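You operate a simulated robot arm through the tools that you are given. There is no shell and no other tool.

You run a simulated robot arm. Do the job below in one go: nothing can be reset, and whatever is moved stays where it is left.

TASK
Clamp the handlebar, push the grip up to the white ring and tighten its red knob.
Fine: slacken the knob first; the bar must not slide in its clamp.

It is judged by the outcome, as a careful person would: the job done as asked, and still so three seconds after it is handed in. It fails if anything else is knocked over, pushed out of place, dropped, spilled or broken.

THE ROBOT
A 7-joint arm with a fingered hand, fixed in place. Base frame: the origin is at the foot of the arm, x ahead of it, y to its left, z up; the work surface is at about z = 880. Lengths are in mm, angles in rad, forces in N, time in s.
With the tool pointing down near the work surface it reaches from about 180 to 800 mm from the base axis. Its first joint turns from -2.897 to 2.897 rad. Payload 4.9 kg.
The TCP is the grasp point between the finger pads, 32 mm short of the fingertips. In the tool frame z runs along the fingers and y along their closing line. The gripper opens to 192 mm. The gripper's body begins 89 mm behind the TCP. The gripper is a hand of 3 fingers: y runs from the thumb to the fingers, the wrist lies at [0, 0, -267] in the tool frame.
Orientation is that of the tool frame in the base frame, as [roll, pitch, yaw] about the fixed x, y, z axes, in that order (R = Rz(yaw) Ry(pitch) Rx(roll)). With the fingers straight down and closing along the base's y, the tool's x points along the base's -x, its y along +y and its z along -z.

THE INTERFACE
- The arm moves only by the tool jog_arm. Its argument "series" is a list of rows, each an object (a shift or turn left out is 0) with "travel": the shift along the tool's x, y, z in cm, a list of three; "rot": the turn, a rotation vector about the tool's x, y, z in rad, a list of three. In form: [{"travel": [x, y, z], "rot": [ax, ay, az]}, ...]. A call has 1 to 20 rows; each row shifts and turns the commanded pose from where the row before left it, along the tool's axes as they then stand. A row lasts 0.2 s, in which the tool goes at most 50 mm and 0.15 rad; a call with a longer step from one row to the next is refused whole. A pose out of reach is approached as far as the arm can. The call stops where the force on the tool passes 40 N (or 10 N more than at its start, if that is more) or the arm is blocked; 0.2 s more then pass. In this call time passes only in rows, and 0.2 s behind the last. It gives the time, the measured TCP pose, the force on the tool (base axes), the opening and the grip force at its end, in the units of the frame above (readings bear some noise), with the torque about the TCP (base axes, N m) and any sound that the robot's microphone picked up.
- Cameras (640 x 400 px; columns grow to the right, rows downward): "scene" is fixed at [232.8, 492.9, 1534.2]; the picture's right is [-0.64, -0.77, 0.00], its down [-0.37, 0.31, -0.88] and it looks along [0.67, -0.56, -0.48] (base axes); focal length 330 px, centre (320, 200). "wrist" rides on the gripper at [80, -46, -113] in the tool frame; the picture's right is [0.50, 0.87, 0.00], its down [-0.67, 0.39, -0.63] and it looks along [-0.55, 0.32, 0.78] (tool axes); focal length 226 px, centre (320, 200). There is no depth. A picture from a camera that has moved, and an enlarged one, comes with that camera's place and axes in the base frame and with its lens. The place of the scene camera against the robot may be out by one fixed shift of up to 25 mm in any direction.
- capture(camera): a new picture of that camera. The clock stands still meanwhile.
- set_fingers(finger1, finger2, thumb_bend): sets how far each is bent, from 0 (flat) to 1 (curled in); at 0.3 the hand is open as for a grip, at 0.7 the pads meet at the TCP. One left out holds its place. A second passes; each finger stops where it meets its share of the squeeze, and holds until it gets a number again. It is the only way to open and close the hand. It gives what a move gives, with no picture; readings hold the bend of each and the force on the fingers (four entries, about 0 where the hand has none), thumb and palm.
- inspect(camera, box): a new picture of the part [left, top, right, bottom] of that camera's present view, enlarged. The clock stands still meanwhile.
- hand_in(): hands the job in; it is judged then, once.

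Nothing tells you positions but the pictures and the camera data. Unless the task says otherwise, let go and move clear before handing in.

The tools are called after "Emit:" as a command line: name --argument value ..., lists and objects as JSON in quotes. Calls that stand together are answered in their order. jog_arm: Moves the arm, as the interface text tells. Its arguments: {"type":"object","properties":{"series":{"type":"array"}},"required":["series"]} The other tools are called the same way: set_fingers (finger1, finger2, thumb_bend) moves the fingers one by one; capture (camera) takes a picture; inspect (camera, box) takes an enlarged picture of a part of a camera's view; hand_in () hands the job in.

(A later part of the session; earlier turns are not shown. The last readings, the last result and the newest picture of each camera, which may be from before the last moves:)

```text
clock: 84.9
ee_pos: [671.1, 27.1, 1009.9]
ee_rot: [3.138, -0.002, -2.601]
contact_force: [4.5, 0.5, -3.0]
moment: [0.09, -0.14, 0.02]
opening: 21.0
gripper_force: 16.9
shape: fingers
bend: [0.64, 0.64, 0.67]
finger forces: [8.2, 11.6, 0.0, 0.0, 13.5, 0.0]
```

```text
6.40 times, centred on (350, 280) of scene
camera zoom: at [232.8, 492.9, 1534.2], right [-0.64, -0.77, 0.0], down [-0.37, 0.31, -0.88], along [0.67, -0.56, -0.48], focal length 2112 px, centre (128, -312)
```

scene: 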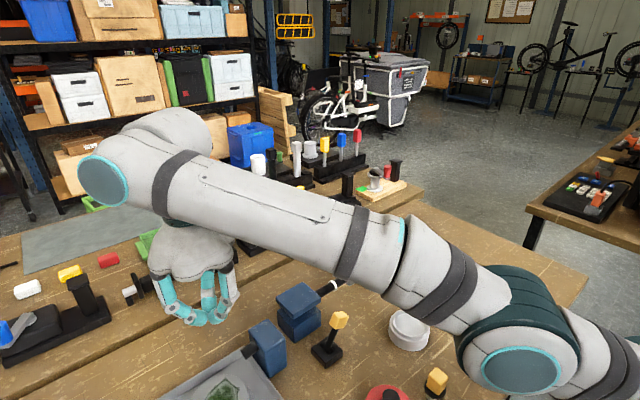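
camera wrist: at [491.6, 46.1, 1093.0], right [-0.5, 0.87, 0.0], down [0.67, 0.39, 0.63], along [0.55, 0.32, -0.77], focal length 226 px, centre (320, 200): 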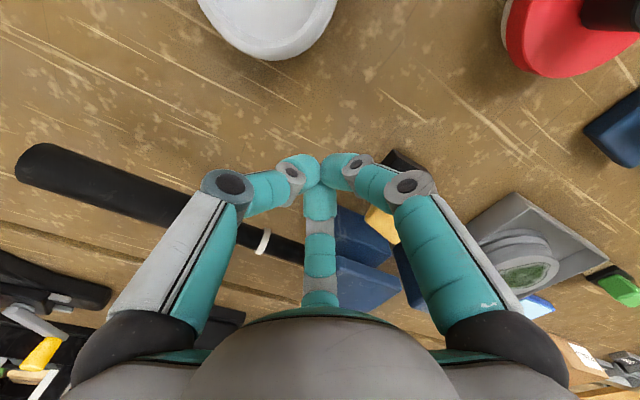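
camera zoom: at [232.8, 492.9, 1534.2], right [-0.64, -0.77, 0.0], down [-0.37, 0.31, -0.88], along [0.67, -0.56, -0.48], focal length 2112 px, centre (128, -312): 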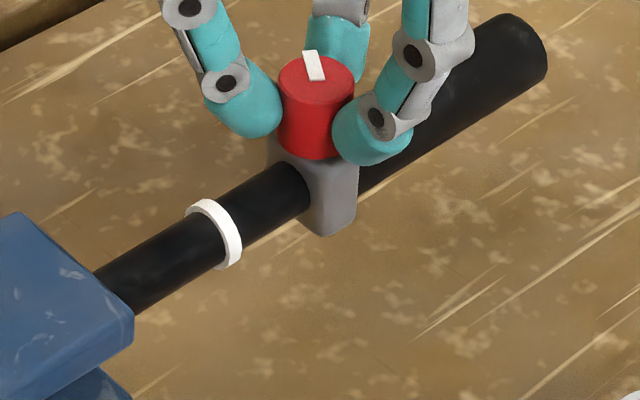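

The grip slipped a bit on that pull because the knob is slack. I'll turn the knob clockwise to find where it tightens, watching the torque.

Emit:
jog_arm --series '[{"rot": [0, 0, 0.147]}, {"rot": [0, 0, 0.147]}, {"rot": [0, 0, 0.147]}, {"rot": [0, 0, 0.147]}, {"rot": [0, 0, 0.147]}]'

Emit:
jog_arm --series '[{"rot": [0, 0, 0.147]}, {"rot": [0, 0, 0.147]}, {"rot": [0, 0, 0.147]}, {"rot": [0, 0, 0.147]}, {"rot": [0, 0, 0.147]}]'

Emit:
inspect --camera "wrist" --box '[240, 90, 400, 230]'

Emit:
inspect --camera "scene" --box '[310, 260, 360, 300]'

```text
clock: 86.1
ee_pos: [669.8, 28.1, 1009.2]
ee_rot: [3.139, -0.006, 2.944]
contact_force: [-4.7, -0.1, -0.6]
moment: [0.14, 0.12, 0.05]
opening: 21.2
gripper_force: 16.5
shape: fingers
bend: [0.64, 0.64, 0.67]
finger forces: [11.8, 9.2, 0.0, 0.1, 13.1, 0.0]
```

```text
clock: 87.3
ee_pos: [670.2, 28.0, 1009.5]
ee_rot: [-3.139, -0.005, 2.208]
contact_force: [-13.3, 0.4, -1.1]
moment: [0.05, 0.3, 0.04]
opening: 21.4
gripper_force: 18.3
shape: fingers
bend: [0.64, 0.65, 0.67]
finger forces: [11.4, 7.1, 0.0, 0.0, 18.0, 0.0]
```

```text
2.86 times, centred on (320, 160) of wrist
camera zoom: at [585.6, 62.2, 1122.4], right [0.4, 0.92, 0.0], down [0.71, -0.31, 0.63], along [0.58, -0.25, -0.78], focal length 646 px, centre (320, 314)
```

zoom: 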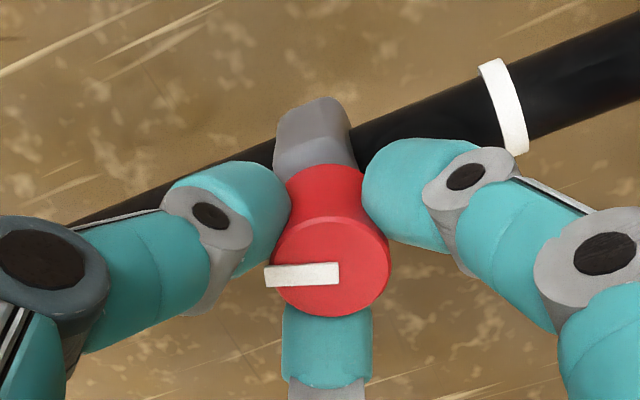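

```text
10.00 times, centred on (335, 280) of scene
camera zoom: at [232.8, 492.9, 1534.2], right [-0.64, -0.77, 0.0], down [-0.37, 0.31, -0.88], along [0.67, -0.56, -0.48], focal length 3300 px, centre (170, -600)
```

zoom: 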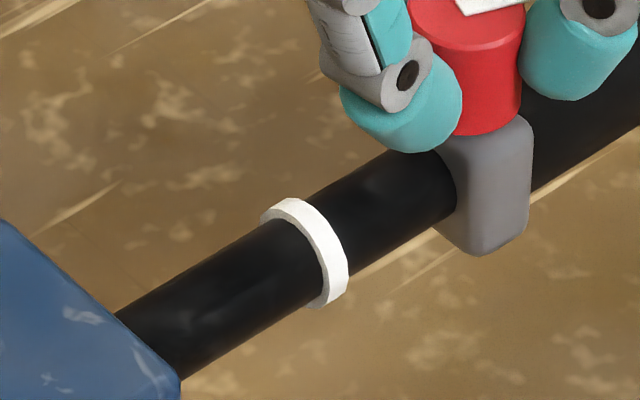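

Emit:
jog_arm --series '[{"rot": [0, 0, 0.14]}, {"rot": [0, 0, 0.14]}, {"rot": [0, 0, 0.14]}]'

Emit:
inspect --camera "wrist" --box '[240, 90, 400, 230]'

Emit:
inspect --camera "scene" --box '[310, 260, 360, 300]'

```text
clock: 88.1
ee_pos: [669.4, 27.6, 1007.9]
ee_rot: [-3.139, -0.004, 1.79]
contact_force: [-12.5, -1.0, -1.2]
moment: [0.06, 0.36, 0.23]
opening: 21.2
gripper_force: 20.9
shape: fingers
bend: [0.64, 0.66, 0.67]
finger forces: [13.6, 5.8, 0.0, 0.0, 22.0, 0.1]
```

```text
2.86 times, centred on (320, 160) of wrist
camera zoom: at [608.0, 93.5, 1122.5], right [0.74, 0.68, 0.0], down [0.53, -0.57, 0.63], along [0.43, -0.46, -0.78], focal length 646 px, centre (320, 314)
```

zoom: 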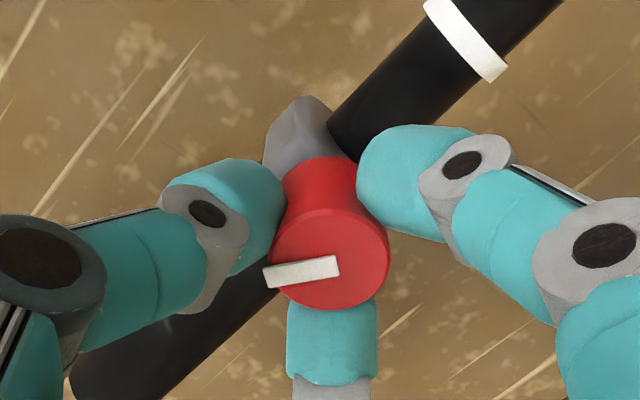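

```text
10.00 times, centred on (335, 280) of scene
camera zoom: at [232.8, 492.9, 1534.2], right [-0.64, -0.77, 0.0], down [-0.37, 0.31, -0.88], along [0.67, -0.56, -0.48], focal length 3300 px, centre (170, -600)
```

zoom: 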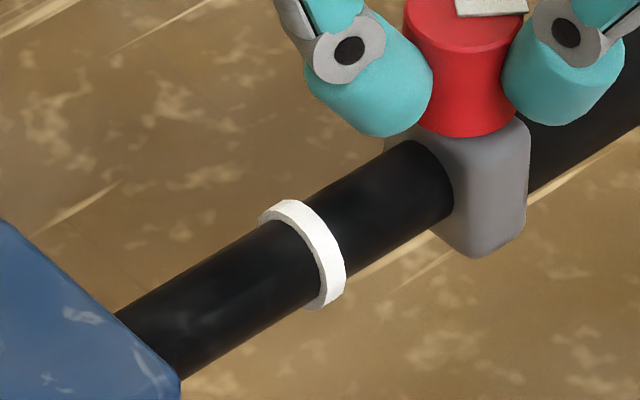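

Torque rises clockwise (about 0.23 N·m), so that's the tightening direction. I'll turn a little more to feel for the stop.

Emit:
jog_arm --series '[{"rot": [0, 0, 0.1]}, {"rot": [0, 0, 0.1]}]'

Emit:
inspect --camera "wrist" --box '[240, 90, 400, 230]'

Emit:
inspect --camera "scene" --box '[300, 250, 400, 310]'

```text
clock: 88.7
ee_pos: [668.6, 26.6, 1009.3]
ee_rot: [-3.141, -0.003, 1.593]
contact_force: [-13.4, -0.7, -0.3]
moment: [0.05, 0.37, 0.34]
opening: 21.5
gripper_force: 22.6
shape: fingers
bend: [0.63, 0.67, 0.67]
finger forces: [14.9, 5.9, 0.0, 0.0, 24.6, 0.1]
```

```text
2.86 times, centred on (320, 160) of wrist
camera zoom: at [622.6, 104.6, 1122.6], right [0.86, 0.52, 0.0], down [0.4, -0.67, 0.63], along [0.32, -0.54, -0.78], focal length 646 px, centre (320, 314)
```

zoom: 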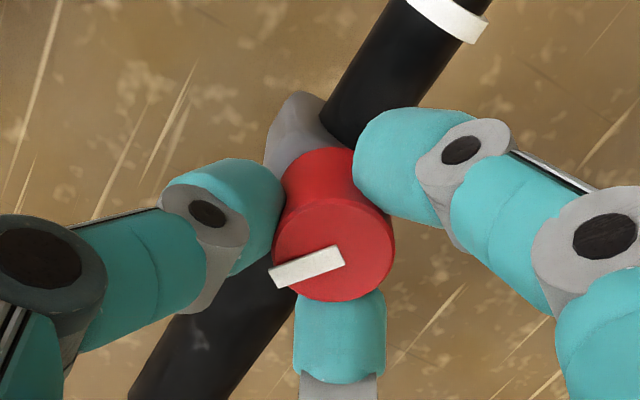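

```text
6.40 times, centred on (350, 280) of scene
camera zoom: at [232.8, 492.9, 1534.2], right [-0.64, -0.77, 0.0], down [-0.37, 0.31, -0.88], along [0.67, -0.56, -0.48], focal length 2112 px, centre (128, -312)
```

zoom: 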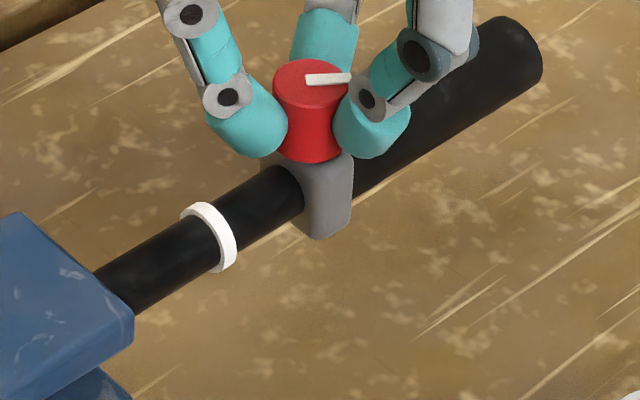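

The knob stops turning just clockwise of its original angle, so it started out nearly tight. With the knob now tight, I'll pull 4 mm toward −y and compare ring and grip movement with the lever open.

Emit:
jog_arm --series '[{"rot": [0, 0, -0.08]}]'

Emit:
inspect --camera "scene" --box '[310, 260, 360, 300]'

Emit:
jog_arm --series '[{"travel": [-0.2, 0, 0]}, {"travel": [-0.2, 0, 0]}]'

Emit:
inspect --camera "scene" --box '[310, 260, 360, 300]'

```text
clock: 89.1
ee_pos: [671.1, 28.1, 1009.9]
ee_rot: [-3.141, -0.003, 1.672]
contact_force: [-12.1, 0.8, -1.4]
moment: [0.1, 0.27, 0.17]
opening: 21.8
gripper_force: 20.8
shape: fingers
bend: [0.63, 0.67, 0.67]
finger forces: [13.7, 7.3, 0.0, 0.0, 20.7, 0.0]
```

```text
10.00 times, centred on (335, 280) of scene
camera zoom: at [232.8, 492.9, 1534.2], right [-0.64, -0.77, 0.0], down [-0.37, 0.31, -0.88], along [0.67, -0.56, -0.48], focal length 3300 px, centre (170, -600)
```

zoom: 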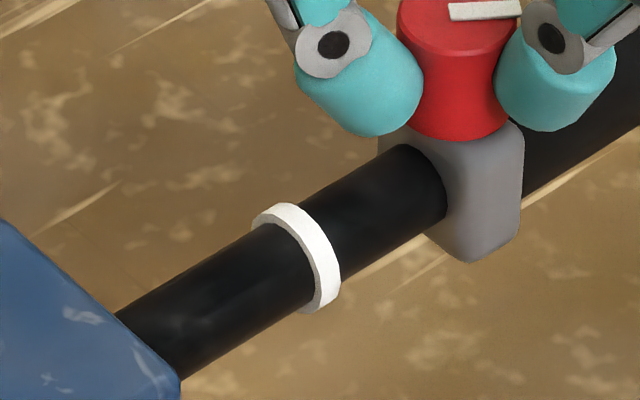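

```text
clock: 89.7
ee_pos: [671.5, 24.2, 1011.1]
ee_rot: [-3.137, -0.004, 1.672]
contact_force: [-14.5, 0.8, 0.3]
moment: [0.1, 0.34, 0.24]
opening: 21.8
gripper_force: 20.4
shape: fingers
bend: [0.63, 0.67, 0.67]
finger forces: [13.4, 6.6, 0.0, 0.0, 21.6, 0.0]
```

```text
10.00 times, centred on (335, 280) of scene
camera zoom: at [232.8, 492.9, 1534.2], right [-0.64, -0.77, 0.0], down [-0.37, 0.31, -0.88], along [0.67, -0.56, -0.48], focal length 3300 px, centre (170, -600)
```

zoom: 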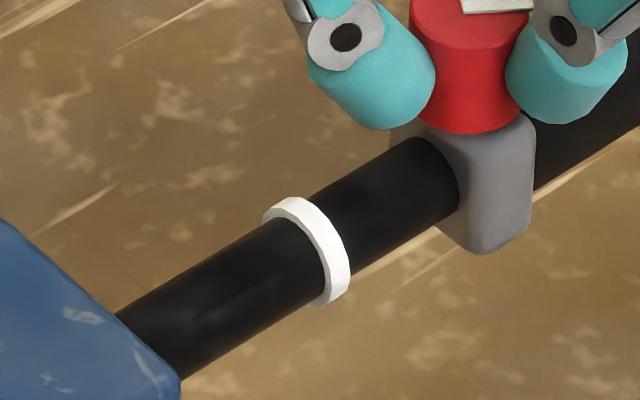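

With the lever open and the knob tight, the ring moved nearly one-for-one with the grip (about 3.1 of 3.7 mm) at under 1 N, so the yellow lever does work the clamp. The bar is back at its starting position, so I'll release the knob and check.

Emit:
set_fingers --finger1 0.5 --finger2 0.5 --thumb_bend 0.5

Emit:
inspect --camera "scene" --box '[310, 260, 360, 300]'

Emit:
inspect --camera "scene" --box '[300, 250, 400, 310]'

Emit:
jog_arm --series '[{"travel": [0, 0, -3]}, {"travel": [0, 0, -4]}, {"travel": [0, 0, -4]}]'

```text
clock: 90.7
ee_pos: [670.9, 23.2, 1010.4]
ee_rot: [-3.141, -0.004, 1.67]
contact_force: [1.4, -0.2, 0.2]
moment: [-0.01, -0.01, -0.05]
opening: 83.8
gripper_force: 0.1
shape: fingers
bend: [0.5, 0.5, 0.5]
finger forces: [0.0, 0.1, 0.0, 0.0, 0.1, 0.0]
```

```text
10.00 times, centred on (335, 280) of scene
camera zoom: at [232.8, 492.9, 1534.2], right [-0.64, -0.77, 0.0], down [-0.37, 0.31, -0.88], along [0.67, -0.56, -0.48], focal length 3300 px, centre (170, -600)
```

zoom: 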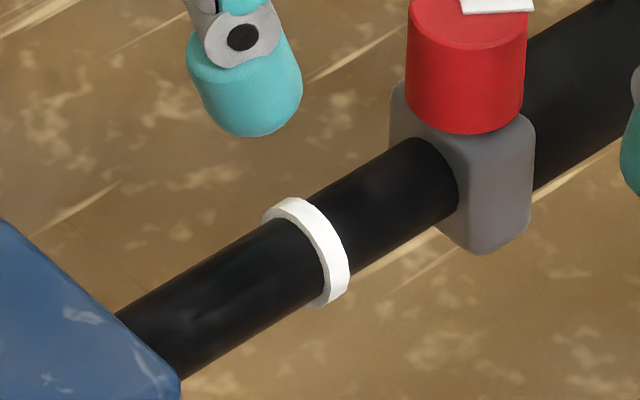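

```text
6.40 times, centred on (350, 280) of scene
camera zoom: at [232.8, 492.9, 1534.2], right [-0.64, -0.77, 0.0], down [-0.37, 0.31, -0.88], along [0.67, -0.56, -0.48], focal length 2112 px, centre (128, -312)
```

zoom: 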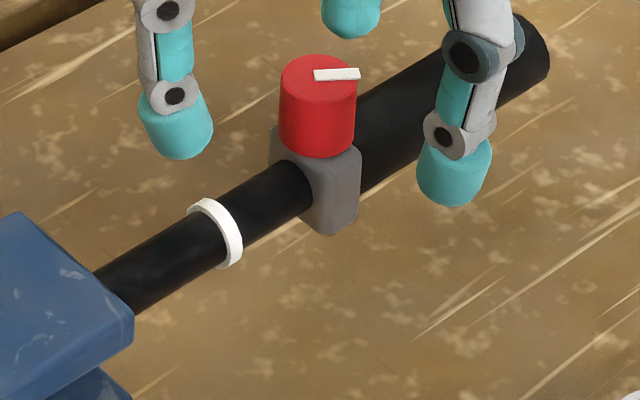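

```text
clock: 91.5
ee_pos: [672.2, 23.5, 1119.4]
ee_rot: [-3.139, -0.002, 1.671]
contact_force: [0.4, -0.3, -2.0]
moment: [-0.02, 0.02, -0.01]
opening: 83.7
gripper_force: 0.1
shape: fingers
bend: [0.5, 0.5, 0.5]
finger forces: [0.0, 0.0, 0.0, 0.0, 0.0, 0.1]
```

The ring is back at its starting place and the bar wasn't disturbed by letting go. Now I'll throw the lever again to clamp the bar, using the same approach as before.

Emit:
jog_arm --series '[{"rot": [0, 0, -0.148]}, {"rot": [0, 0, -0.148]}, {"rot": [0, 0, -0.148]}, {"rot": [0, 0, -0.148]}, {"rot": [0, 0, -0.148]}, {"rot": [0, 0, -0.148]}, {"rot": [0, 0, -0.148]}, {"rot": [0, 0, -0.148]}, {"rot": [0, 0, -0.148]}, {"rot": [0, 0, -0.148]}, {"rot": [0, 0, -0.148]}, {"rot": [0, 0, -0.148]}, {"rot": [0, 0, -0.148]}, {"rot": [0, 0, -0.148]}, {"rot": [0, 0, -0.148]}, {"rot": [0, 0, -0.148]}, {"rot": [0, 0, -0.148]}]'

Emit:
jog_arm --series '[{"travel": [-2.68, 3.56, 0]}, {"travel": [-2.68, 3.56, 0]}, {"travel": [-2.68, 3.56, 0]}, {"travel": [-2.68, 3.56, 0]}, {"travel": [-2.68, 3.56, 0]}, {"travel": [-2.68, 3.56, 0]}]'

Emit:
set_fingers --finger1 0.7 --finger2 0.7 --thumb_bend 0.7

Emit:
capture --camera "wrist"

```text
clock: 95.1
ee_pos: [670.6, 23.0, 1119.3]
ee_rot: [3.138, 0.002, -2.092]
contact_force: [0.8, -0.4, 0.8]
moment: [0.01, 0.03, -0.01]
opening: 83.8
gripper_force: 0.1
shape: fingers
bend: [0.5, 0.5, 0.5]
finger forces: [0.0, 0.0, 0.0, 0.1, 0.0, 0.0]
```

```text
clock: 96.5
ee_pos: [565.8, 268.8, 1119.8]
ee_rot: [3.138, 0.001, -2.093]
contact_force: [-0.4, 0.2, 0.2]
moment: [-0.03, -0.03, 0.01]
opening: 83.6
gripper_force: 0.1
shape: fingers
bend: [0.5, 0.5, 0.5]
finger forces: [0.0, 0.0, 0.1, 0.0, 0.0, 0.0]
```

```text
clock: 97.5
ee_pos: [566.5, 269.3, 1120.6]
ee_rot: [3.139, 0.001, -2.096]
contact_force: [-0.3, -0.3, -0.5]
moment: [-0.03, -0.02, 0.01]
opening: 3.5
gripper_force: 0.0
shape: fingers
bend: [0.69, 0.69, 0.7]
finger forces: [0.0, 0.0, 0.1, 0.0, 0.0, 0.1]
```

```text
taken
camera wrist: at [566.2, 175.4, 1231.9], right [-1.0, 0.0, 0.0], down [0.0, 0.77, 0.63], along [0.0, 0.63, -0.77], focal length 226 px, centre (320, 200)
```

wrist: 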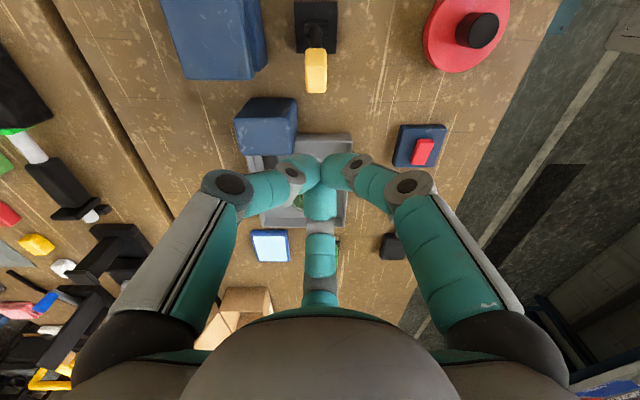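

Emit:
jog_arm --series '[{"travel": [-0.1, -0.17, 3.55]}, {"travel": [0, 0, 3.55]}, {"travel": [0, 0, 3.55]}, {"travel": [0, 0, 3.55]}]'

Emit:
jog_arm --series '[{"travel": [0.69, -0.404, 0]}, {"travel": [0.69, -0.404, 0]}, {"travel": [0.69, -0.404, 0]}, {"travel": [0.69, -0.404, 0]}, {"travel": [0.69, -0.404, 0]}, {"travel": [0.69, -0.404, 0]}, {"travel": [0.69, -0.404, 0]}, {"travel": [0.69, -0.404, 0]}, {"travel": [0.69, -0.404, 0]}]'

Emit:
inspect --camera "scene" --box '[230, 250, 390, 370]'

```text
clock: 98.5
ee_pos: [567.7, 270.2, 978.5]
ee_rot: [3.139, 0.001, -2.094]
contact_force: [0.0, 0.3, 0.6]
moment: [0.0, 0.02, 0.03]
opening: 3.4
gripper_force: 0.0
shape: fingers
bend: [0.69, 0.69, 0.7]
finger forces: [0.0, 0.0, 0.1, 0.1, 0.0, 0.1]
```

```text
clock: 100.5
ee_pos: [568.3, 198.8, 978.4]
ee_rot: [3.139, 0.0, -2.095]
contact_force: [-0.7, -0.5, -0.5]
moment: [0.04, 0.02, 0.01]
opening: 3.2
gripper_force: 0.1
shape: fingers
bend: [0.69, 0.69, 0.7]
finger forces: [0.0, 0.0, 0.0, 0.0, 0.0, 0.0]
```

```text
3.33 times, centred on (310, 310) of scene
camera zoom: at [232.8, 492.9, 1534.2], right [-0.64, -0.77, 0.0], down [-0.37, 0.31, -0.88], along [0.67, -0.56, -0.48], focal length 1100 px, centre (353, -167)
```

zoom: 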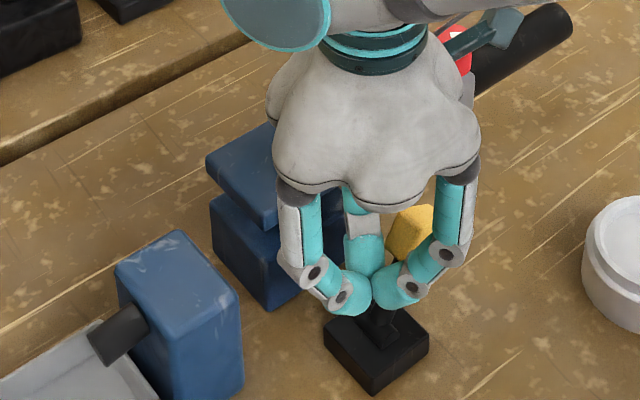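

Emit:
jog_arm --series '[{"travel": [0.6, -0.35, 0]}]'

Emit:
jog_arm --series '[{"travel": [-1.0, 0.6, 0]}, {"travel": [-1.2, 0.7, 0]}, {"travel": [0, 0, -4]}, {"travel": [0, 0, -4]}, {"travel": [0, 0, -4]}]'

Emit:
set_fingers --finger1 0.5 --finger2 0.5 --thumb_bend 0.5

Emit:
inspect --camera "scene" --box '[260, 250, 400, 360]'

```text
clock: 100.9
ee_pos: [569.4, 191.9, 978.7]
ee_rot: [3.138, 0.004, -2.094]
contact_force: [1.2, 7.4, -0.1]
moment: [0.14, 0.01, 0.12]
opening: 2.4
gripper_force: 4.9
shape: fingers
bend: [0.69, 0.69, 0.7]
finger forces: [0.0, 0.1, 0.0, 0.0, 8.7, 0.0]
```

```text
clock: 102.1
ee_pos: [568.5, 216.4, 1097.3]
ee_rot: [3.138, -0.001, -2.095]
contact_force: [-0.2, 0.6, -1.1]
moment: [0.0, -0.03, 0.0]
opening: 3.3
gripper_force: 0.1
shape: fingers
bend: [0.69, 0.69, 0.7]
finger forces: [0.0, 0.1, 0.0, 0.0, 0.0, 0.0]
```

```text
clock: 103.1
ee_pos: [568.9, 216.9, 1097.2]
ee_rot: [3.137, 0.003, -2.093]
contact_force: [0.5, -0.4, 0.5]
moment: [0.02, -0.01, 0.0]
opening: 83.9
gripper_force: 0.0
shape: fingers
bend: [0.5, 0.5, 0.5]
finger forces: [0.1, 0.1, 0.0, 0.1, 0.0, 0.1]
```

```text
3.64 times, centred on (330, 305) of scene
camera zoom: at [232.8, 492.9, 1534.2], right [-0.64, -0.77, 0.0], down [-0.37, 0.31, -0.88], along [0.67, -0.56, -0.48], focal length 1200 px, centre (284, -182)
```

zoom: 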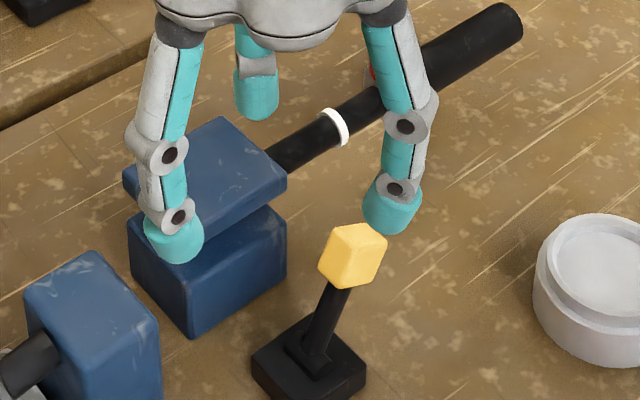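

Lever thrown. Now I'll return above the knob with the wrist wound back so I have a long counter-clockwise stroke.

Emit:
jog_arm --series '[{"travel": [2.34, -3.7, 0]}, {"travel": [2.34, -3.7, 0]}, {"travel": [2.34, -3.7, 0]}, {"travel": [2.34, -3.7, 0]}, {"travel": [2.34, -3.7, 0]}]'

Emit:
jog_arm --series '[{"rot": [0, 0, 0.149]}, {"rot": [0, 0, 0.149]}, {"rot": [0, 0, 0.149]}, {"rot": [0, 0, 0.149]}, {"rot": [0, 0, 0.149]}, {"rot": [0, 0, 0.149]}, {"rot": [0, 0, 0.149]}, {"rot": [0, 0, 0.149]}, {"rot": [0, 0, 0.149]}, {"rot": [0, 0, 0.149]}, {"rot": [0, 0, 0.149]}, {"rot": [0, 0, 0.149]}, {"rot": [0, 0, 0.149]}, {"rot": [0, 0, 0.149]}, {"rot": [0, 0, 0.149]}, {"rot": [0, 0, 0.149]}, {"rot": [0, 0, 0.149]}]'

Emit:
inspect --camera "wrist" --box '[240, 60, 400, 200]'

Emit:
inspect --camera "scene" --box '[310, 260, 360, 300]'

```text
clock: 104.3
ee_pos: [671.3, 23.6, 1095.7]
ee_rot: [3.137, 0.0, -2.095]
contact_force: [-0.8, 0.3, 0.5]
moment: [0.0, 0.0, -0.01]
opening: 83.8
gripper_force: 0.1
shape: fingers
bend: [0.5, 0.5, 0.5]
finger forces: [0.0, 0.0, 0.0, 0.0, 0.0, 0.0]
```

```text
clock: 107.9
ee_pos: [669.8, 23.0, 1098.0]
ee_rot: [-3.138, -0.004, 1.653]
contact_force: [0.0, -0.8, 0.6]
moment: [-0.01, -0.02, 0.02]
opening: 83.8
gripper_force: 0.0
shape: fingers
bend: [0.5, 0.5, 0.5]
finger forces: [0.0, 0.1, 0.0, 0.0, 0.0, 0.0]
```

```text
2.86 times, centred on (320, 130) of wrist
camera zoom: at [617.8, 96.0, 1210.5], right [0.82, 0.57, 0.0], down [0.44, -0.64, 0.63], along [0.36, -0.52, -0.78], focal length 646 px, centre (320, 400)
```

zoom: 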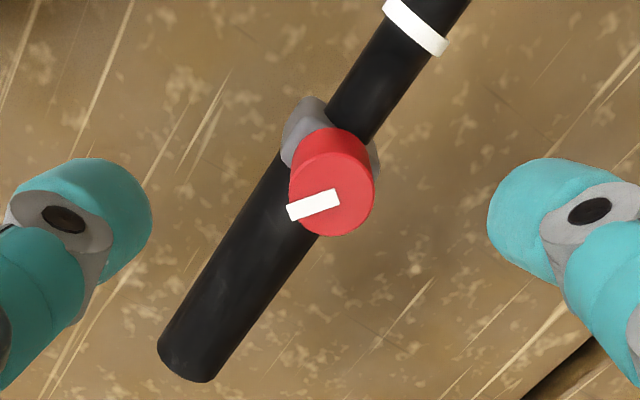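

```text
10.00 times, centred on (335, 280) of scene
camera zoom: at [232.8, 492.9, 1534.2], right [-0.64, -0.77, 0.0], down [-0.37, 0.31, -0.88], along [0.67, -0.56, -0.48], focal length 3300 px, centre (170, -600)
```

zoom: 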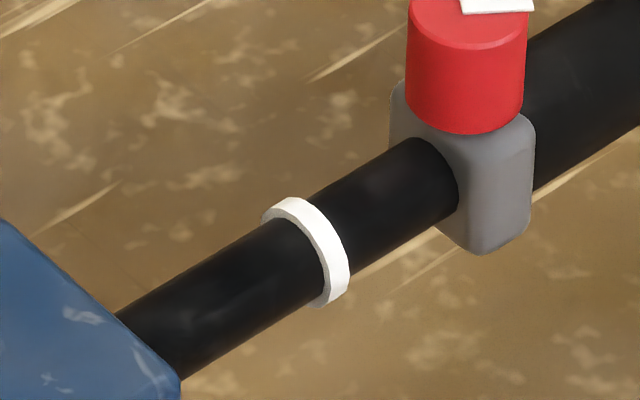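

The ring is at its starting place, and the knob axis is at about (670.2, 27.9). I'll centre on it, descend and grip.

Emit:
jog_arm --series '[{"travel": [0.485, 0.08, 3.0]}, {"travel": [0, 0, 3.0]}, {"travel": [0, 0, 2.8]}]'

Emit:
set_fingers --finger1 0.64 --finger2 0.64 --thumb_bend 0.64

Emit:
inspect --camera "wrist" --box '[240, 90, 400, 230]'

Emit:
inspect --camera "scene" --box '[310, 260, 360, 300]'

```text
clock: 108.7
ee_pos: [670.0, 27.7, 1009.4]
ee_rot: [-3.138, -0.004, 1.655]
contact_force: [-0.2, -0.2, 0.6]
moment: [-0.01, 0.03, 0.01]
opening: 84.0
gripper_force: 0.0
shape: fingers
bend: [0.5, 0.5, 0.5]
finger forces: [0.1, 0.0, 0.0, 0.0, 0.1, 0.1]
```

```text
clock: 109.7
ee_pos: [669.6, 27.9, 1009.7]
ee_rot: [-3.14, -0.002, 1.654]
contact_force: [-0.5, 1.0, 0.3]
moment: [0.0, -0.02, 0.03]
opening: 27.5
gripper_force: 0.4
shape: fingers
bend: [0.63, 0.64, 0.64]
finger forces: [0.5, 0.0, 0.0, 0.1, 0.2, 0.0]
```

```text
2.86 times, centred on (320, 160) of wrist
camera zoom: at [617.5, 101.1, 1122.6], right [0.82, 0.57, 0.0], down [0.44, -0.64, 0.63], along [0.36, -0.52, -0.78], focal length 646 px, centre (320, 314)
```

zoom: 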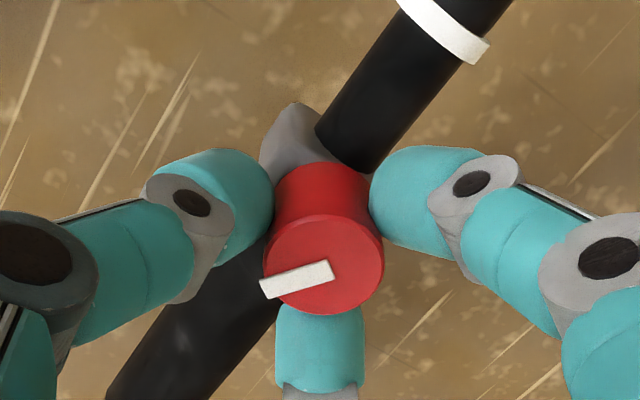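

```text
10.00 times, centred on (335, 280) of scene
camera zoom: at [232.8, 492.9, 1534.2], right [-0.64, -0.77, 0.0], down [-0.37, 0.31, -0.88], along [0.67, -0.56, -0.48], focal length 3300 px, centre (170, -600)
```

zoom: 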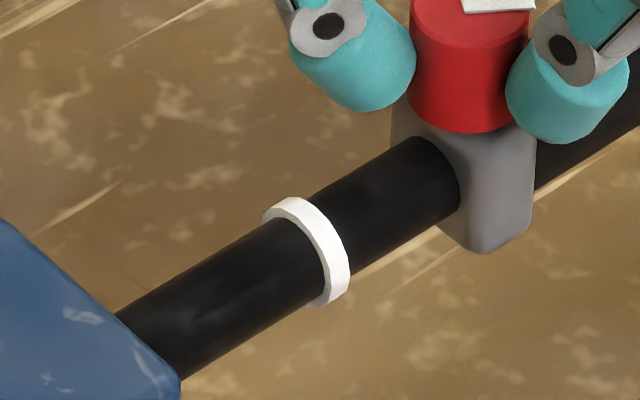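

Emit:
jog_arm --series '[{"travel": [0.04, 0.06, 0]}]'

Emit:
set_fingers --finger1 0.75 --finger2 0.75 --thumb_bend 0.75

Emit:
inspect --camera "scene" --box '[310, 260, 360, 300]'

```text
clock: 110.1
ee_pos: [670.8, 27.7, 1009.2]
ee_rot: [-3.139, -0.005, 1.656]
contact_force: [-1.3, -0.2, -0.6]
moment: [0.01, 0.03, -0.02]
opening: 27.2
gripper_force: 0.2
shape: fingers
bend: [0.64, 0.64, 0.64]
finger forces: [0.3, 0.0, 0.0, 0.0, 0.7, 0.0]
```

```text
clock: 111.1
ee_pos: [669.8, 28.4, 1008.5]
ee_rot: [-3.138, -0.004, 1.654]
contact_force: [-10.9, 0.3, -2.7]
moment: [0.02, 0.2, -0.03]
opening: 22.8
gripper_force: 18.9
shape: fingers
bend: [0.64, 0.65, 0.66]
finger forces: [9.9, 9.3, 0.0, 0.0, 19.1, 0.0]
```

```text
10.00 times, centred on (335, 280) of scene
camera zoom: at [232.8, 492.9, 1534.2], right [-0.64, -0.77, 0.0], down [-0.37, 0.31, -0.88], along [0.67, -0.56, -0.48], focal length 3300 px, centre (170, -600)
```

zoom: 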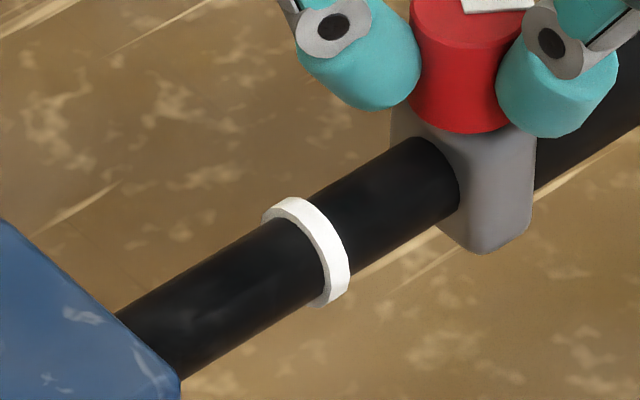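

Ring steady. Now slackening: a long counter-clockwise turn.

Emit:
jog_arm --series '[{"rot": [0, 0, -0.14]}, {"rot": [0, 0, -0.14]}, {"rot": [0, 0, -0.14]}, {"rot": [0, 0, -0.14]}, {"rot": [0, 0, -0.14]}, {"rot": [0, 0, -0.14]}, {"rot": [0, 0, -0.14]}, {"rot": [0, 0, -0.14]}, {"rot": [0, 0, -0.14]}]'

Emit:
inspect --camera "scene" --box '[310, 260, 360, 300]'

Emit:
inspect --camera "wrist" --box '[240, 90, 400, 230]'

```text
clock: 113.1
ee_pos: [670.9, 28.5, 1008.8]
ee_rot: [3.14, -0.004, 2.916]
contact_force: [-2.2, 0.0, -8.3]
moment: [0.08, 0.07, -0.04]
opening: 23.1
gripper_force: 17.9
shape: fingers
bend: [0.64, 0.65, 0.66]
finger forces: [11.0, 10.7, 0.0, 0.0, 13.7, 0.0]
```

```text
10.00 times, centred on (335, 280) of scene
camera zoom: at [232.8, 492.9, 1534.2], right [-0.64, -0.77, 0.0], down [-0.37, 0.31, -0.88], along [0.67, -0.56, -0.48], focal length 3300 px, centre (170, -600)
```

zoom: 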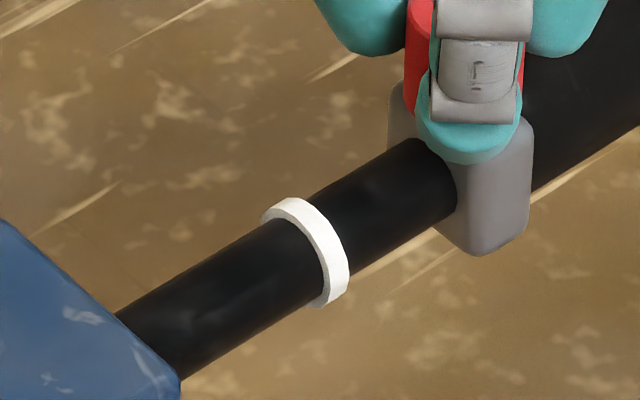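

```text
2.86 times, centred on (320, 160) of wrist
camera zoom: at [583.3, -0.8, 1122.1], right [-0.29, 0.96, 0.0], down [0.74, 0.23, 0.63], along [0.6, 0.19, -0.78], focal length 646 px, centre (320, 314)
```

zoom: 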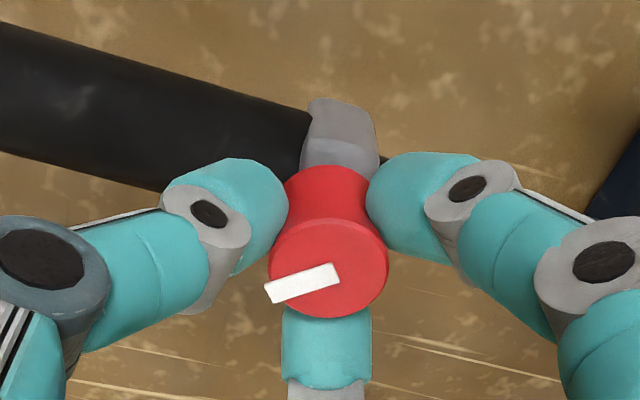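

Emit:
jog_arm --series '[{"rot": [0, 0, -0.14]}, {"rot": [0, 0, -0.14]}, {"rot": [0, 0, -0.14]}, {"rot": [0, 0, -0.14]}, {"rot": [0, 0, -0.14]}, {"rot": [0, 0, -0.14]}, {"rot": [0, 0, -0.14]}, {"rot": [0, 0, -0.14]}, {"rot": [0, 0, -0.14]}]'

Emit:
inspect --camera "scene" --box '[310, 260, 360, 300]'

Emit:
inspect --camera "wrist" --box '[240, 90, 400, 230]'

```text
clock: 115.1
ee_pos: [671.4, 27.3, 1010.7]
ee_rot: [3.137, 0.002, -2.105]
contact_force: [7.7, 0.0, -10.6]
moment: [0.0, -0.18, -0.01]
opening: 22.9
gripper_force: 17.3
shape: fingers
bend: [0.65, 0.64, 0.66]
finger forces: [7.8, 10.6, 0.0, 0.0, 16.4, 0.1]
```

```text
10.00 times, centred on (335, 280) of scene
camera zoom: at [232.8, 492.9, 1534.2], right [-0.64, -0.77, 0.0], down [-0.37, 0.31, -0.88], along [0.67, -0.56, -0.48], focal length 3300 px, centre (170, -600)
```

zoom: 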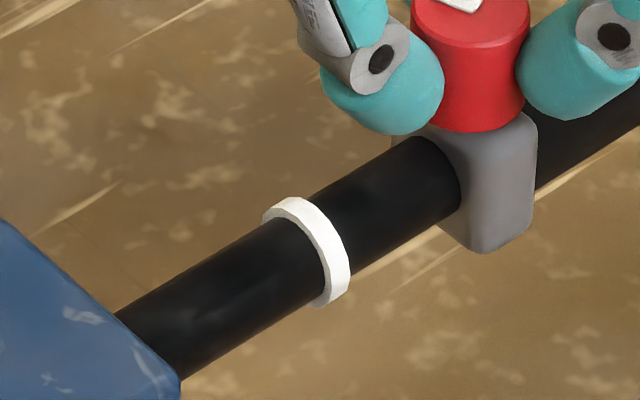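

```text
2.86 times, centred on (320, 160) of wrist
camera zoom: at [670.2, -65.6, 1122.0], right [-1.0, 0.01, 0.0], down [0.01, 0.77, 0.63], along [0.01, 0.63, -0.77], focal length 646 px, centre (320, 314)
```

zoom: 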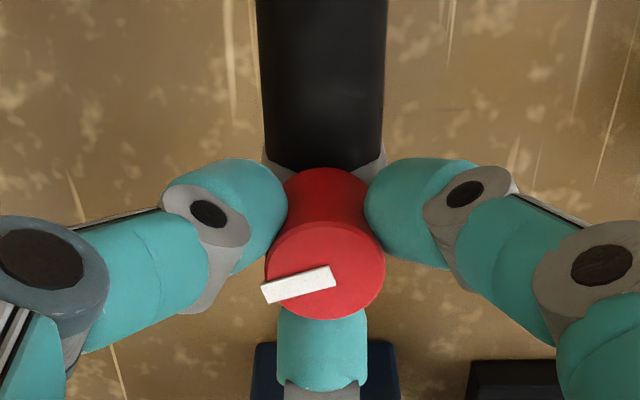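

The knob is slackened by about 144° and the ring hasn't moved. Now I'll slide the grip 8 mm toward the ring and check the bar holds.

Emit:
jog_arm --series '[{"travel": [-0.689, 0.407, 0]}]'

Emit:
inspect --camera "scene" --box '[310, 260, 360, 300]'

```text
clock: 115.5
ee_pos: [670.3, 36.0, 1009.2]
ee_rot: [3.14, 0.003, -2.108]
contact_force: [6.6, -2.3, -9.0]
moment: [-0.06, -0.15, 0.0]
opening: 22.7
gripper_force: 17.2
shape: fingers
bend: [0.64, 0.65, 0.66]
finger forces: [8.9, 9.3, 0.0, 0.0, 17.0, 0.0]
```

```text
10.00 times, centred on (335, 280) of scene
camera zoom: at [232.8, 492.9, 1534.2], right [-0.64, -0.77, 0.0], down [-0.37, 0.31, -0.88], along [0.67, -0.56, -0.48], focal length 3300 px, centre (170, -600)
```

zoom: 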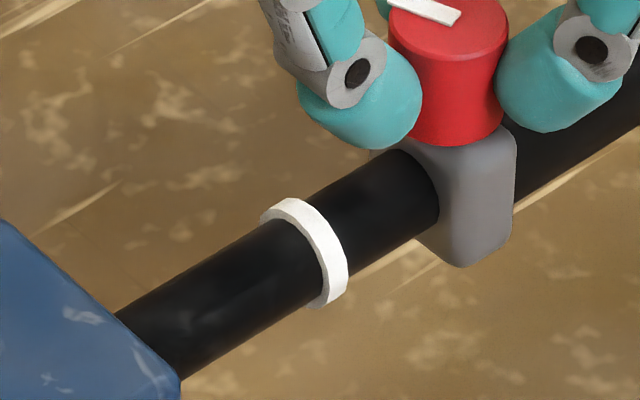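

The bar crept only about 0.6 mm while the grip moved 7 mm. I'll measure the remaining gap more closely.

Emit:
inspect --camera "scene" --box '[330, 262, 366, 286]'

Emit:
capture --camera "wrist"

```text
16.00 times, centred on (348, 274) of scene
camera zoom: at [232.8, 492.9, 1534.2], right [-0.64, -0.77, 0.0], down [-0.37, 0.31, -0.88], along [0.67, -0.56, -0.48], focal length 5279 px, centre (-128, -984)
```

zoom: 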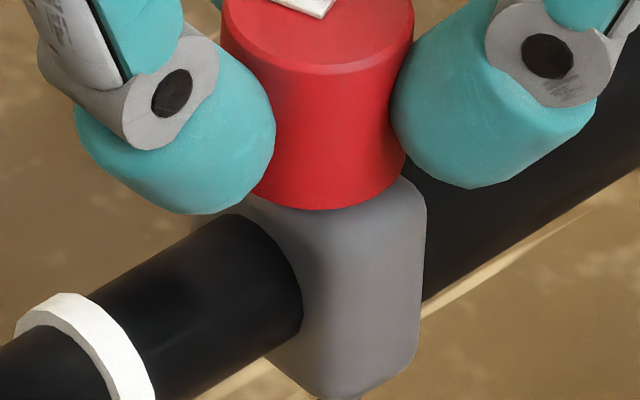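

```text
taken
camera wrist: at [669.9, -57.5, 1121.9], right [-1.0, 0.01, 0.0], down [0.01, 0.77, 0.63], along [0.01, 0.63, -0.77], focal length 226 px, centre (320, 200)
```

wrist: 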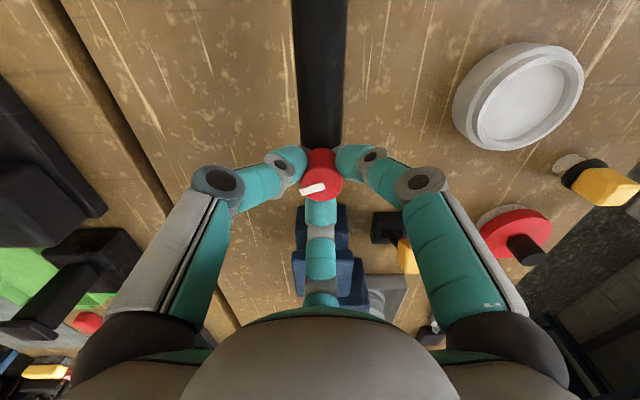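

About 20–25 mm remain. I'll do a quick 14 mm slide followed by a small relief, so force on the bar lasts as briefly as possible.

Emit:
jog_arm --series '[{"travel": [-1.205, 0.713, 0]}, {"travel": [0.129, -0.076, 0]}]'

Emit:
inspect --camera "scene" --box '[310, 260, 360, 300]'

Emit:
inspect --camera "wrist" --box '[240, 90, 400, 230]'

```text
clock: 116.1
ee_pos: [671.9, 49.5, 1009.4]
ee_rot: [3.14, 0.002, -2.109]
contact_force: [6.4, 1.0, -6.8]
moment: [0.06, -0.15, 0.04]
opening: 22.6
gripper_force: 17.7
shape: fingers
bend: [0.64, 0.65, 0.66]
finger forces: [8.7, 11.3, 0.0, 0.0, 15.7, 0.1]
```

```text
10.00 times, centred on (335, 280) of scene
camera zoom: at [232.8, 492.9, 1534.2], right [-0.64, -0.77, 0.0], down [-0.37, 0.31, -0.88], along [0.67, -0.56, -0.48], focal length 3300 px, centre (170, -600)
```

zoom: 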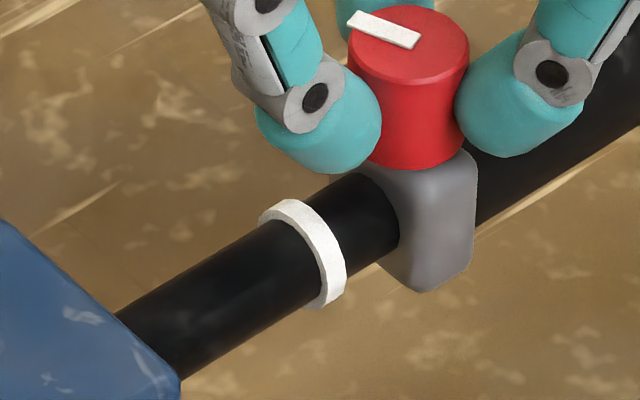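

```text
2.86 times, centred on (320, 160) of wrist
camera zoom: at [669.9, -44.3, 1121.7], right [-1.0, 0.01, 0.0], down [0.01, 0.77, 0.63], along [0.01, 0.63, -0.77], focal length 646 px, centre (320, 314)
```

zoom: 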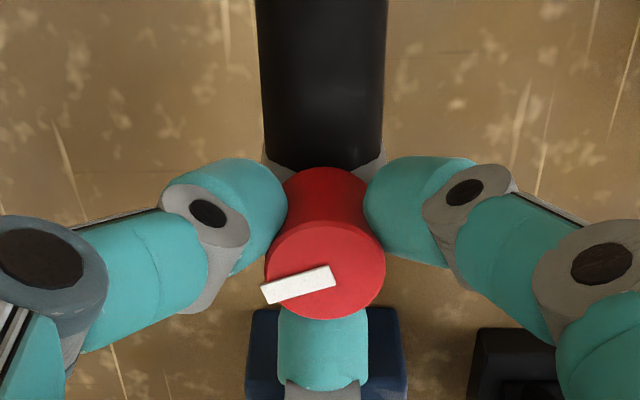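

The bar has crept about 1.2 mm in total so far, and the gap is now about 18 mm. One more quick 13 mm slide with relief.

Emit:
jog_arm --series '[{"travel": [-1.12, 0.662, 0]}, {"travel": [0.129, -0.076, 0]}]'

Emit:
inspect --camera "scene" --box '[310, 260, 360, 300]'

```text
clock: 116.7
ee_pos: [670.2, 61.8, 1009.9]
ee_rot: [3.138, 0.002, -2.108]
contact_force: [5.2, 0.4, -7.8]
moment: [0.05, -0.09, 0.0]
opening: 22.5
gripper_force: 17.8
shape: fingers
bend: [0.64, 0.65, 0.66]
finger forces: [8.8, 11.3, 0.0, 0.0, 15.4, 0.1]
```

```text
10.00 times, centred on (335, 280) of scene
camera zoom: at [232.8, 492.9, 1534.2], right [-0.64, -0.77, 0.0], down [-0.37, 0.31, -0.88], along [0.67, -0.56, -0.48], focal length 3300 px, centre (170, -600)
```

zoom: 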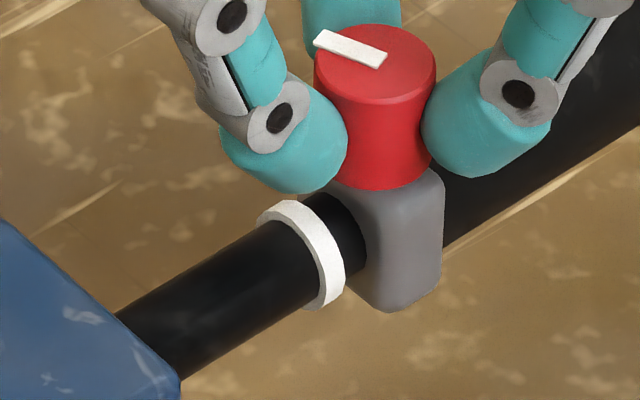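

Emit:
jog_arm --series '[{"travel": [-0.646, 0.382, 0]}, {"travel": [0.086, -0.051, 0]}]'

Emit:
inspect --camera "scene" --box '[310, 260, 360, 300]'

Emit:
inspect --camera "scene" --box '[330, 262, 366, 286]'

```text
clock: 117.3
ee_pos: [670.4, 68.2, 1008.5]
ee_rot: [3.14, 0.001, -2.106]
contact_force: [5.0, 0.1, -7.6]
moment: [0.0, -0.1, 0.0]
opening: 22.6
gripper_force: 17.6
shape: fingers
bend: [0.64, 0.65, 0.66]
finger forces: [9.2, 10.7, 0.0, 0.0, 15.6, 0.1]
```

```text
10.00 times, centred on (335, 280) of scene
camera zoom: at [232.8, 492.9, 1534.2], right [-0.64, -0.77, 0.0], down [-0.37, 0.31, -0.88], along [0.67, -0.56, -0.48], focal length 3300 px, centre (170, -600)
```

zoom: 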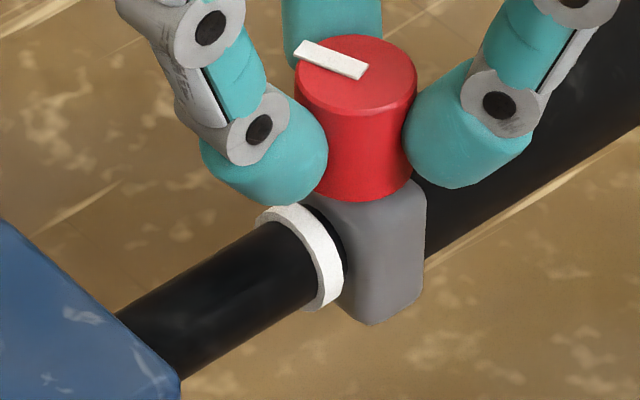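

```text
16.00 times, centred on (348, 274) of scene
camera zoom: at [232.8, 492.9, 1534.2], right [-0.64, -0.77, 0.0], down [-0.37, 0.31, -0.88], along [0.67, -0.56, -0.48], focal length 5279 px, centre (-128, -984)
```

zoom: 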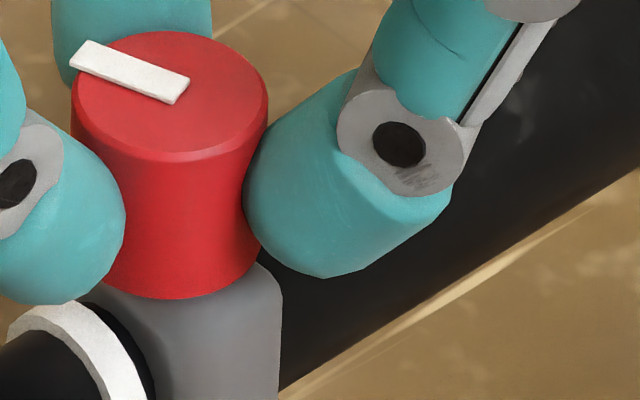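

About 2.5 mm remain. A final short push, with relief.

Emit:
jog_arm --series '[{"travel": [-0.3, 0.178, 0]}, {"travel": [0.069, -0.041, 0]}]'

Emit:
inspect --camera "scene" --box '[310, 260, 360, 300]'

Emit:
inspect --camera "scene" --box '[324, 272, 352, 292]'

```text
clock: 117.9
ee_pos: [672.2, 69.5, 1009.6]
ee_rot: [3.139, 0.001, -2.107]
contact_force: [4.0, 0.5, -5.1]
moment: [0.02, -0.08, 0.0]
opening: 22.5
gripper_force: 18.2
shape: fingers
bend: [0.64, 0.65, 0.66]
finger forces: [9.8, 11.0, 0.0, 0.1, 15.3, 0.0]
```

```text
10.00 times, centred on (335, 280) of scene
camera zoom: at [232.8, 492.9, 1534.2], right [-0.64, -0.77, 0.0], down [-0.37, 0.31, -0.88], along [0.67, -0.56, -0.48], focal length 3300 px, centre (170, -600)
```

zoom: 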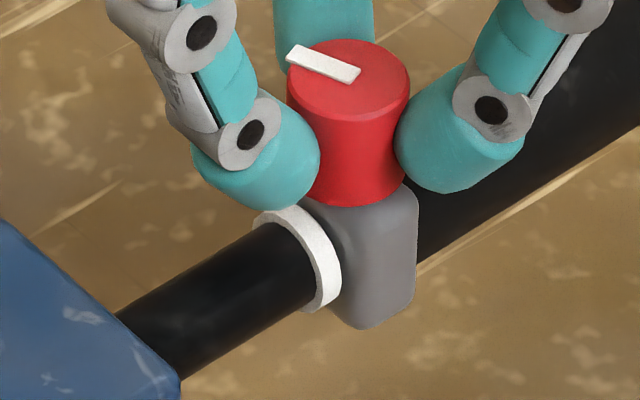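

```text
16.00 times, centred on (338, 282) of scene
camera zoom: at [232.8, 492.9, 1534.2], right [-0.64, -0.77, 0.0], down [-0.37, 0.31, -0.88], along [0.67, -0.56, -0.48], focal length 5279 px, centre (32, -1112)
```

zoom: 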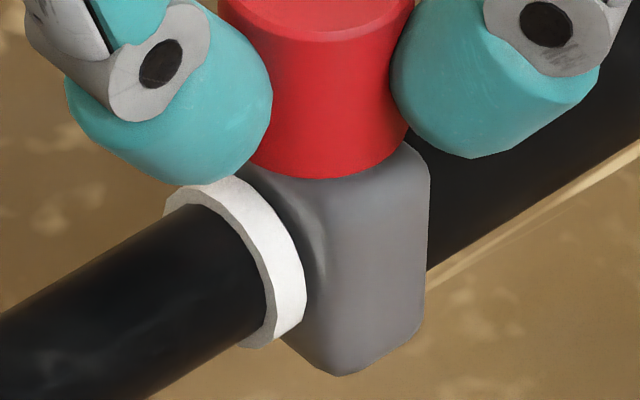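

The collar now touches the ring. I'll start tightening clockwise and check contact halfway.

Emit:
jog_arm --series '[{"rot": [0, 0, 0.14]}, {"rot": [0, 0, 0.14]}, {"rot": [0, 0, 0.14]}, {"rot": [0, 0, 0.14]}, {"rot": [0, 0, 0.14]}, {"rot": [0, 0, 0.14]}, {"rot": [0, 0, 0.14]}, {"rot": [0, 0, 0.14]}, {"rot": [0, 0, 0.14]}]'

Emit:
inspect --camera "scene" --box '[324, 272, 352, 292]'

Emit:
inspect --camera "scene" --box '[310, 260, 360, 300]'

```text
clock: 119.9
ee_pos: [671.2, 69.9, 1008.9]
ee_rot: [3.139, -0.003, 2.912]
contact_force: [-3.8, 0.2, -5.3]
moment: [0.05, 0.07, -0.02]
opening: 22.5
gripper_force: 17.8
shape: fingers
bend: [0.64, 0.65, 0.66]
finger forces: [11.4, 9.9, 0.0, 0.1, 13.7, 0.0]
```

```text
16.00 times, centred on (338, 282) of scene
camera zoom: at [232.8, 492.9, 1534.2], right [-0.64, -0.77, 0.0], down [-0.37, 0.31, -0.88], along [0.67, -0.56, -0.48], focal length 5279 px, centre (32, -1112)
```

zoom: 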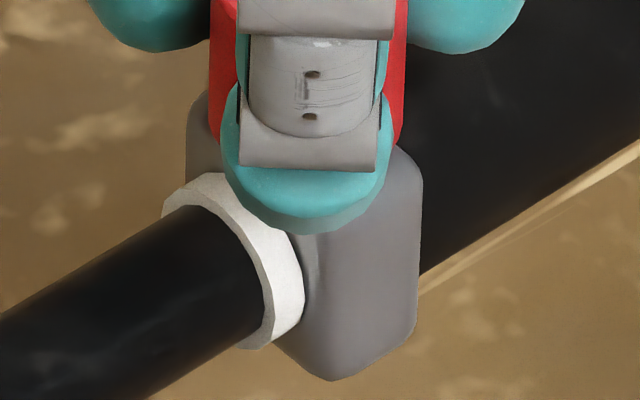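

```text
10.00 times, centred on (335, 280) of scene
camera zoom: at [232.8, 492.9, 1534.2], right [-0.64, -0.77, 0.0], down [-0.37, 0.31, -0.88], along [0.67, -0.56, -0.48], focal length 3300 px, centre (170, -600)
```

zoom: 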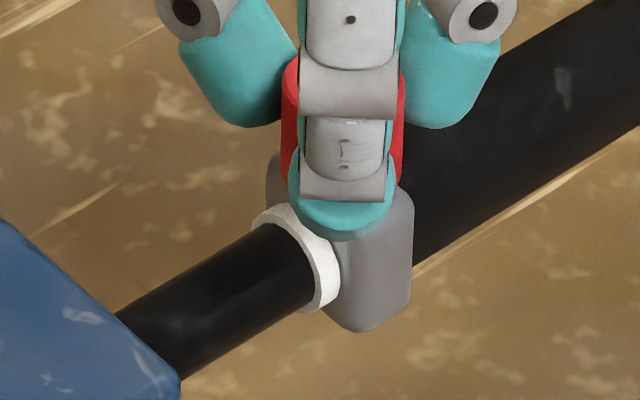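

Emit:
jog_arm --series '[{"rot": [0, 0, 0.14]}, {"rot": [0, 0, 0.14]}, {"rot": [0, 0, 0.14]}, {"rot": [0, 0, 0.14]}, {"rot": [0, 0, 0.14]}]'

Emit:
inspect --camera "scene" --box '[324, 272, 352, 292]'

Emit:
inspect --camera "scene" --box '[310, 260, 360, 300]'

```text
clock: 121.1
ee_pos: [670.2, 69.8, 1008.9]
ee_rot: [-3.139, -0.004, 2.21]
contact_force: [-9.8, 0.3, -5.8]
moment: [0.07, 0.23, 0.05]
opening: 22.5
gripper_force: 19.2
shape: fingers
bend: [0.64, 0.65, 0.66]
finger forces: [12.1, 7.9, 0.1, 0.1, 18.5, 0.1]
```

```text
16.00 times, centred on (338, 282) of scene
camera zoom: at [232.8, 492.9, 1534.2], right [-0.64, -0.77, 0.0], down [-0.37, 0.31, -0.88], along [0.67, -0.56, -0.48], focal length 5279 px, centre (32, -1112)
```

zoom: 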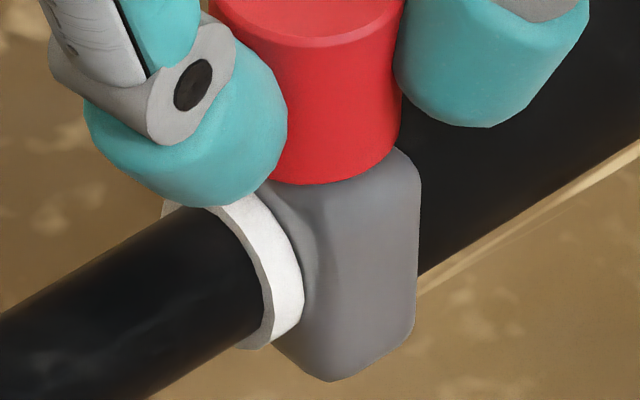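

```text
10.00 times, centred on (335, 280) of scene
camera zoom: at [232.8, 492.9, 1534.2], right [-0.64, -0.77, 0.0], down [-0.37, 0.31, -0.88], along [0.67, -0.56, -0.48], focal length 3300 px, centre (170, -600)
```

zoom: 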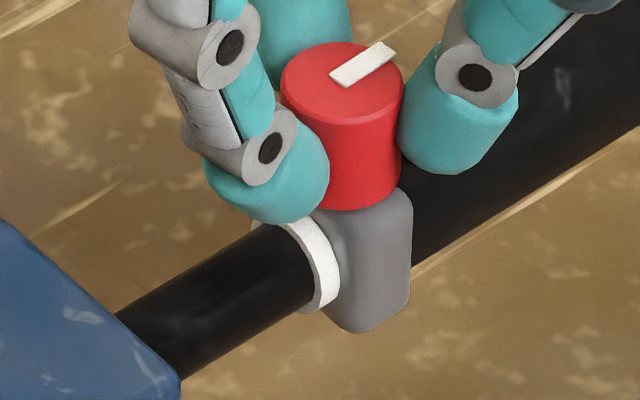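

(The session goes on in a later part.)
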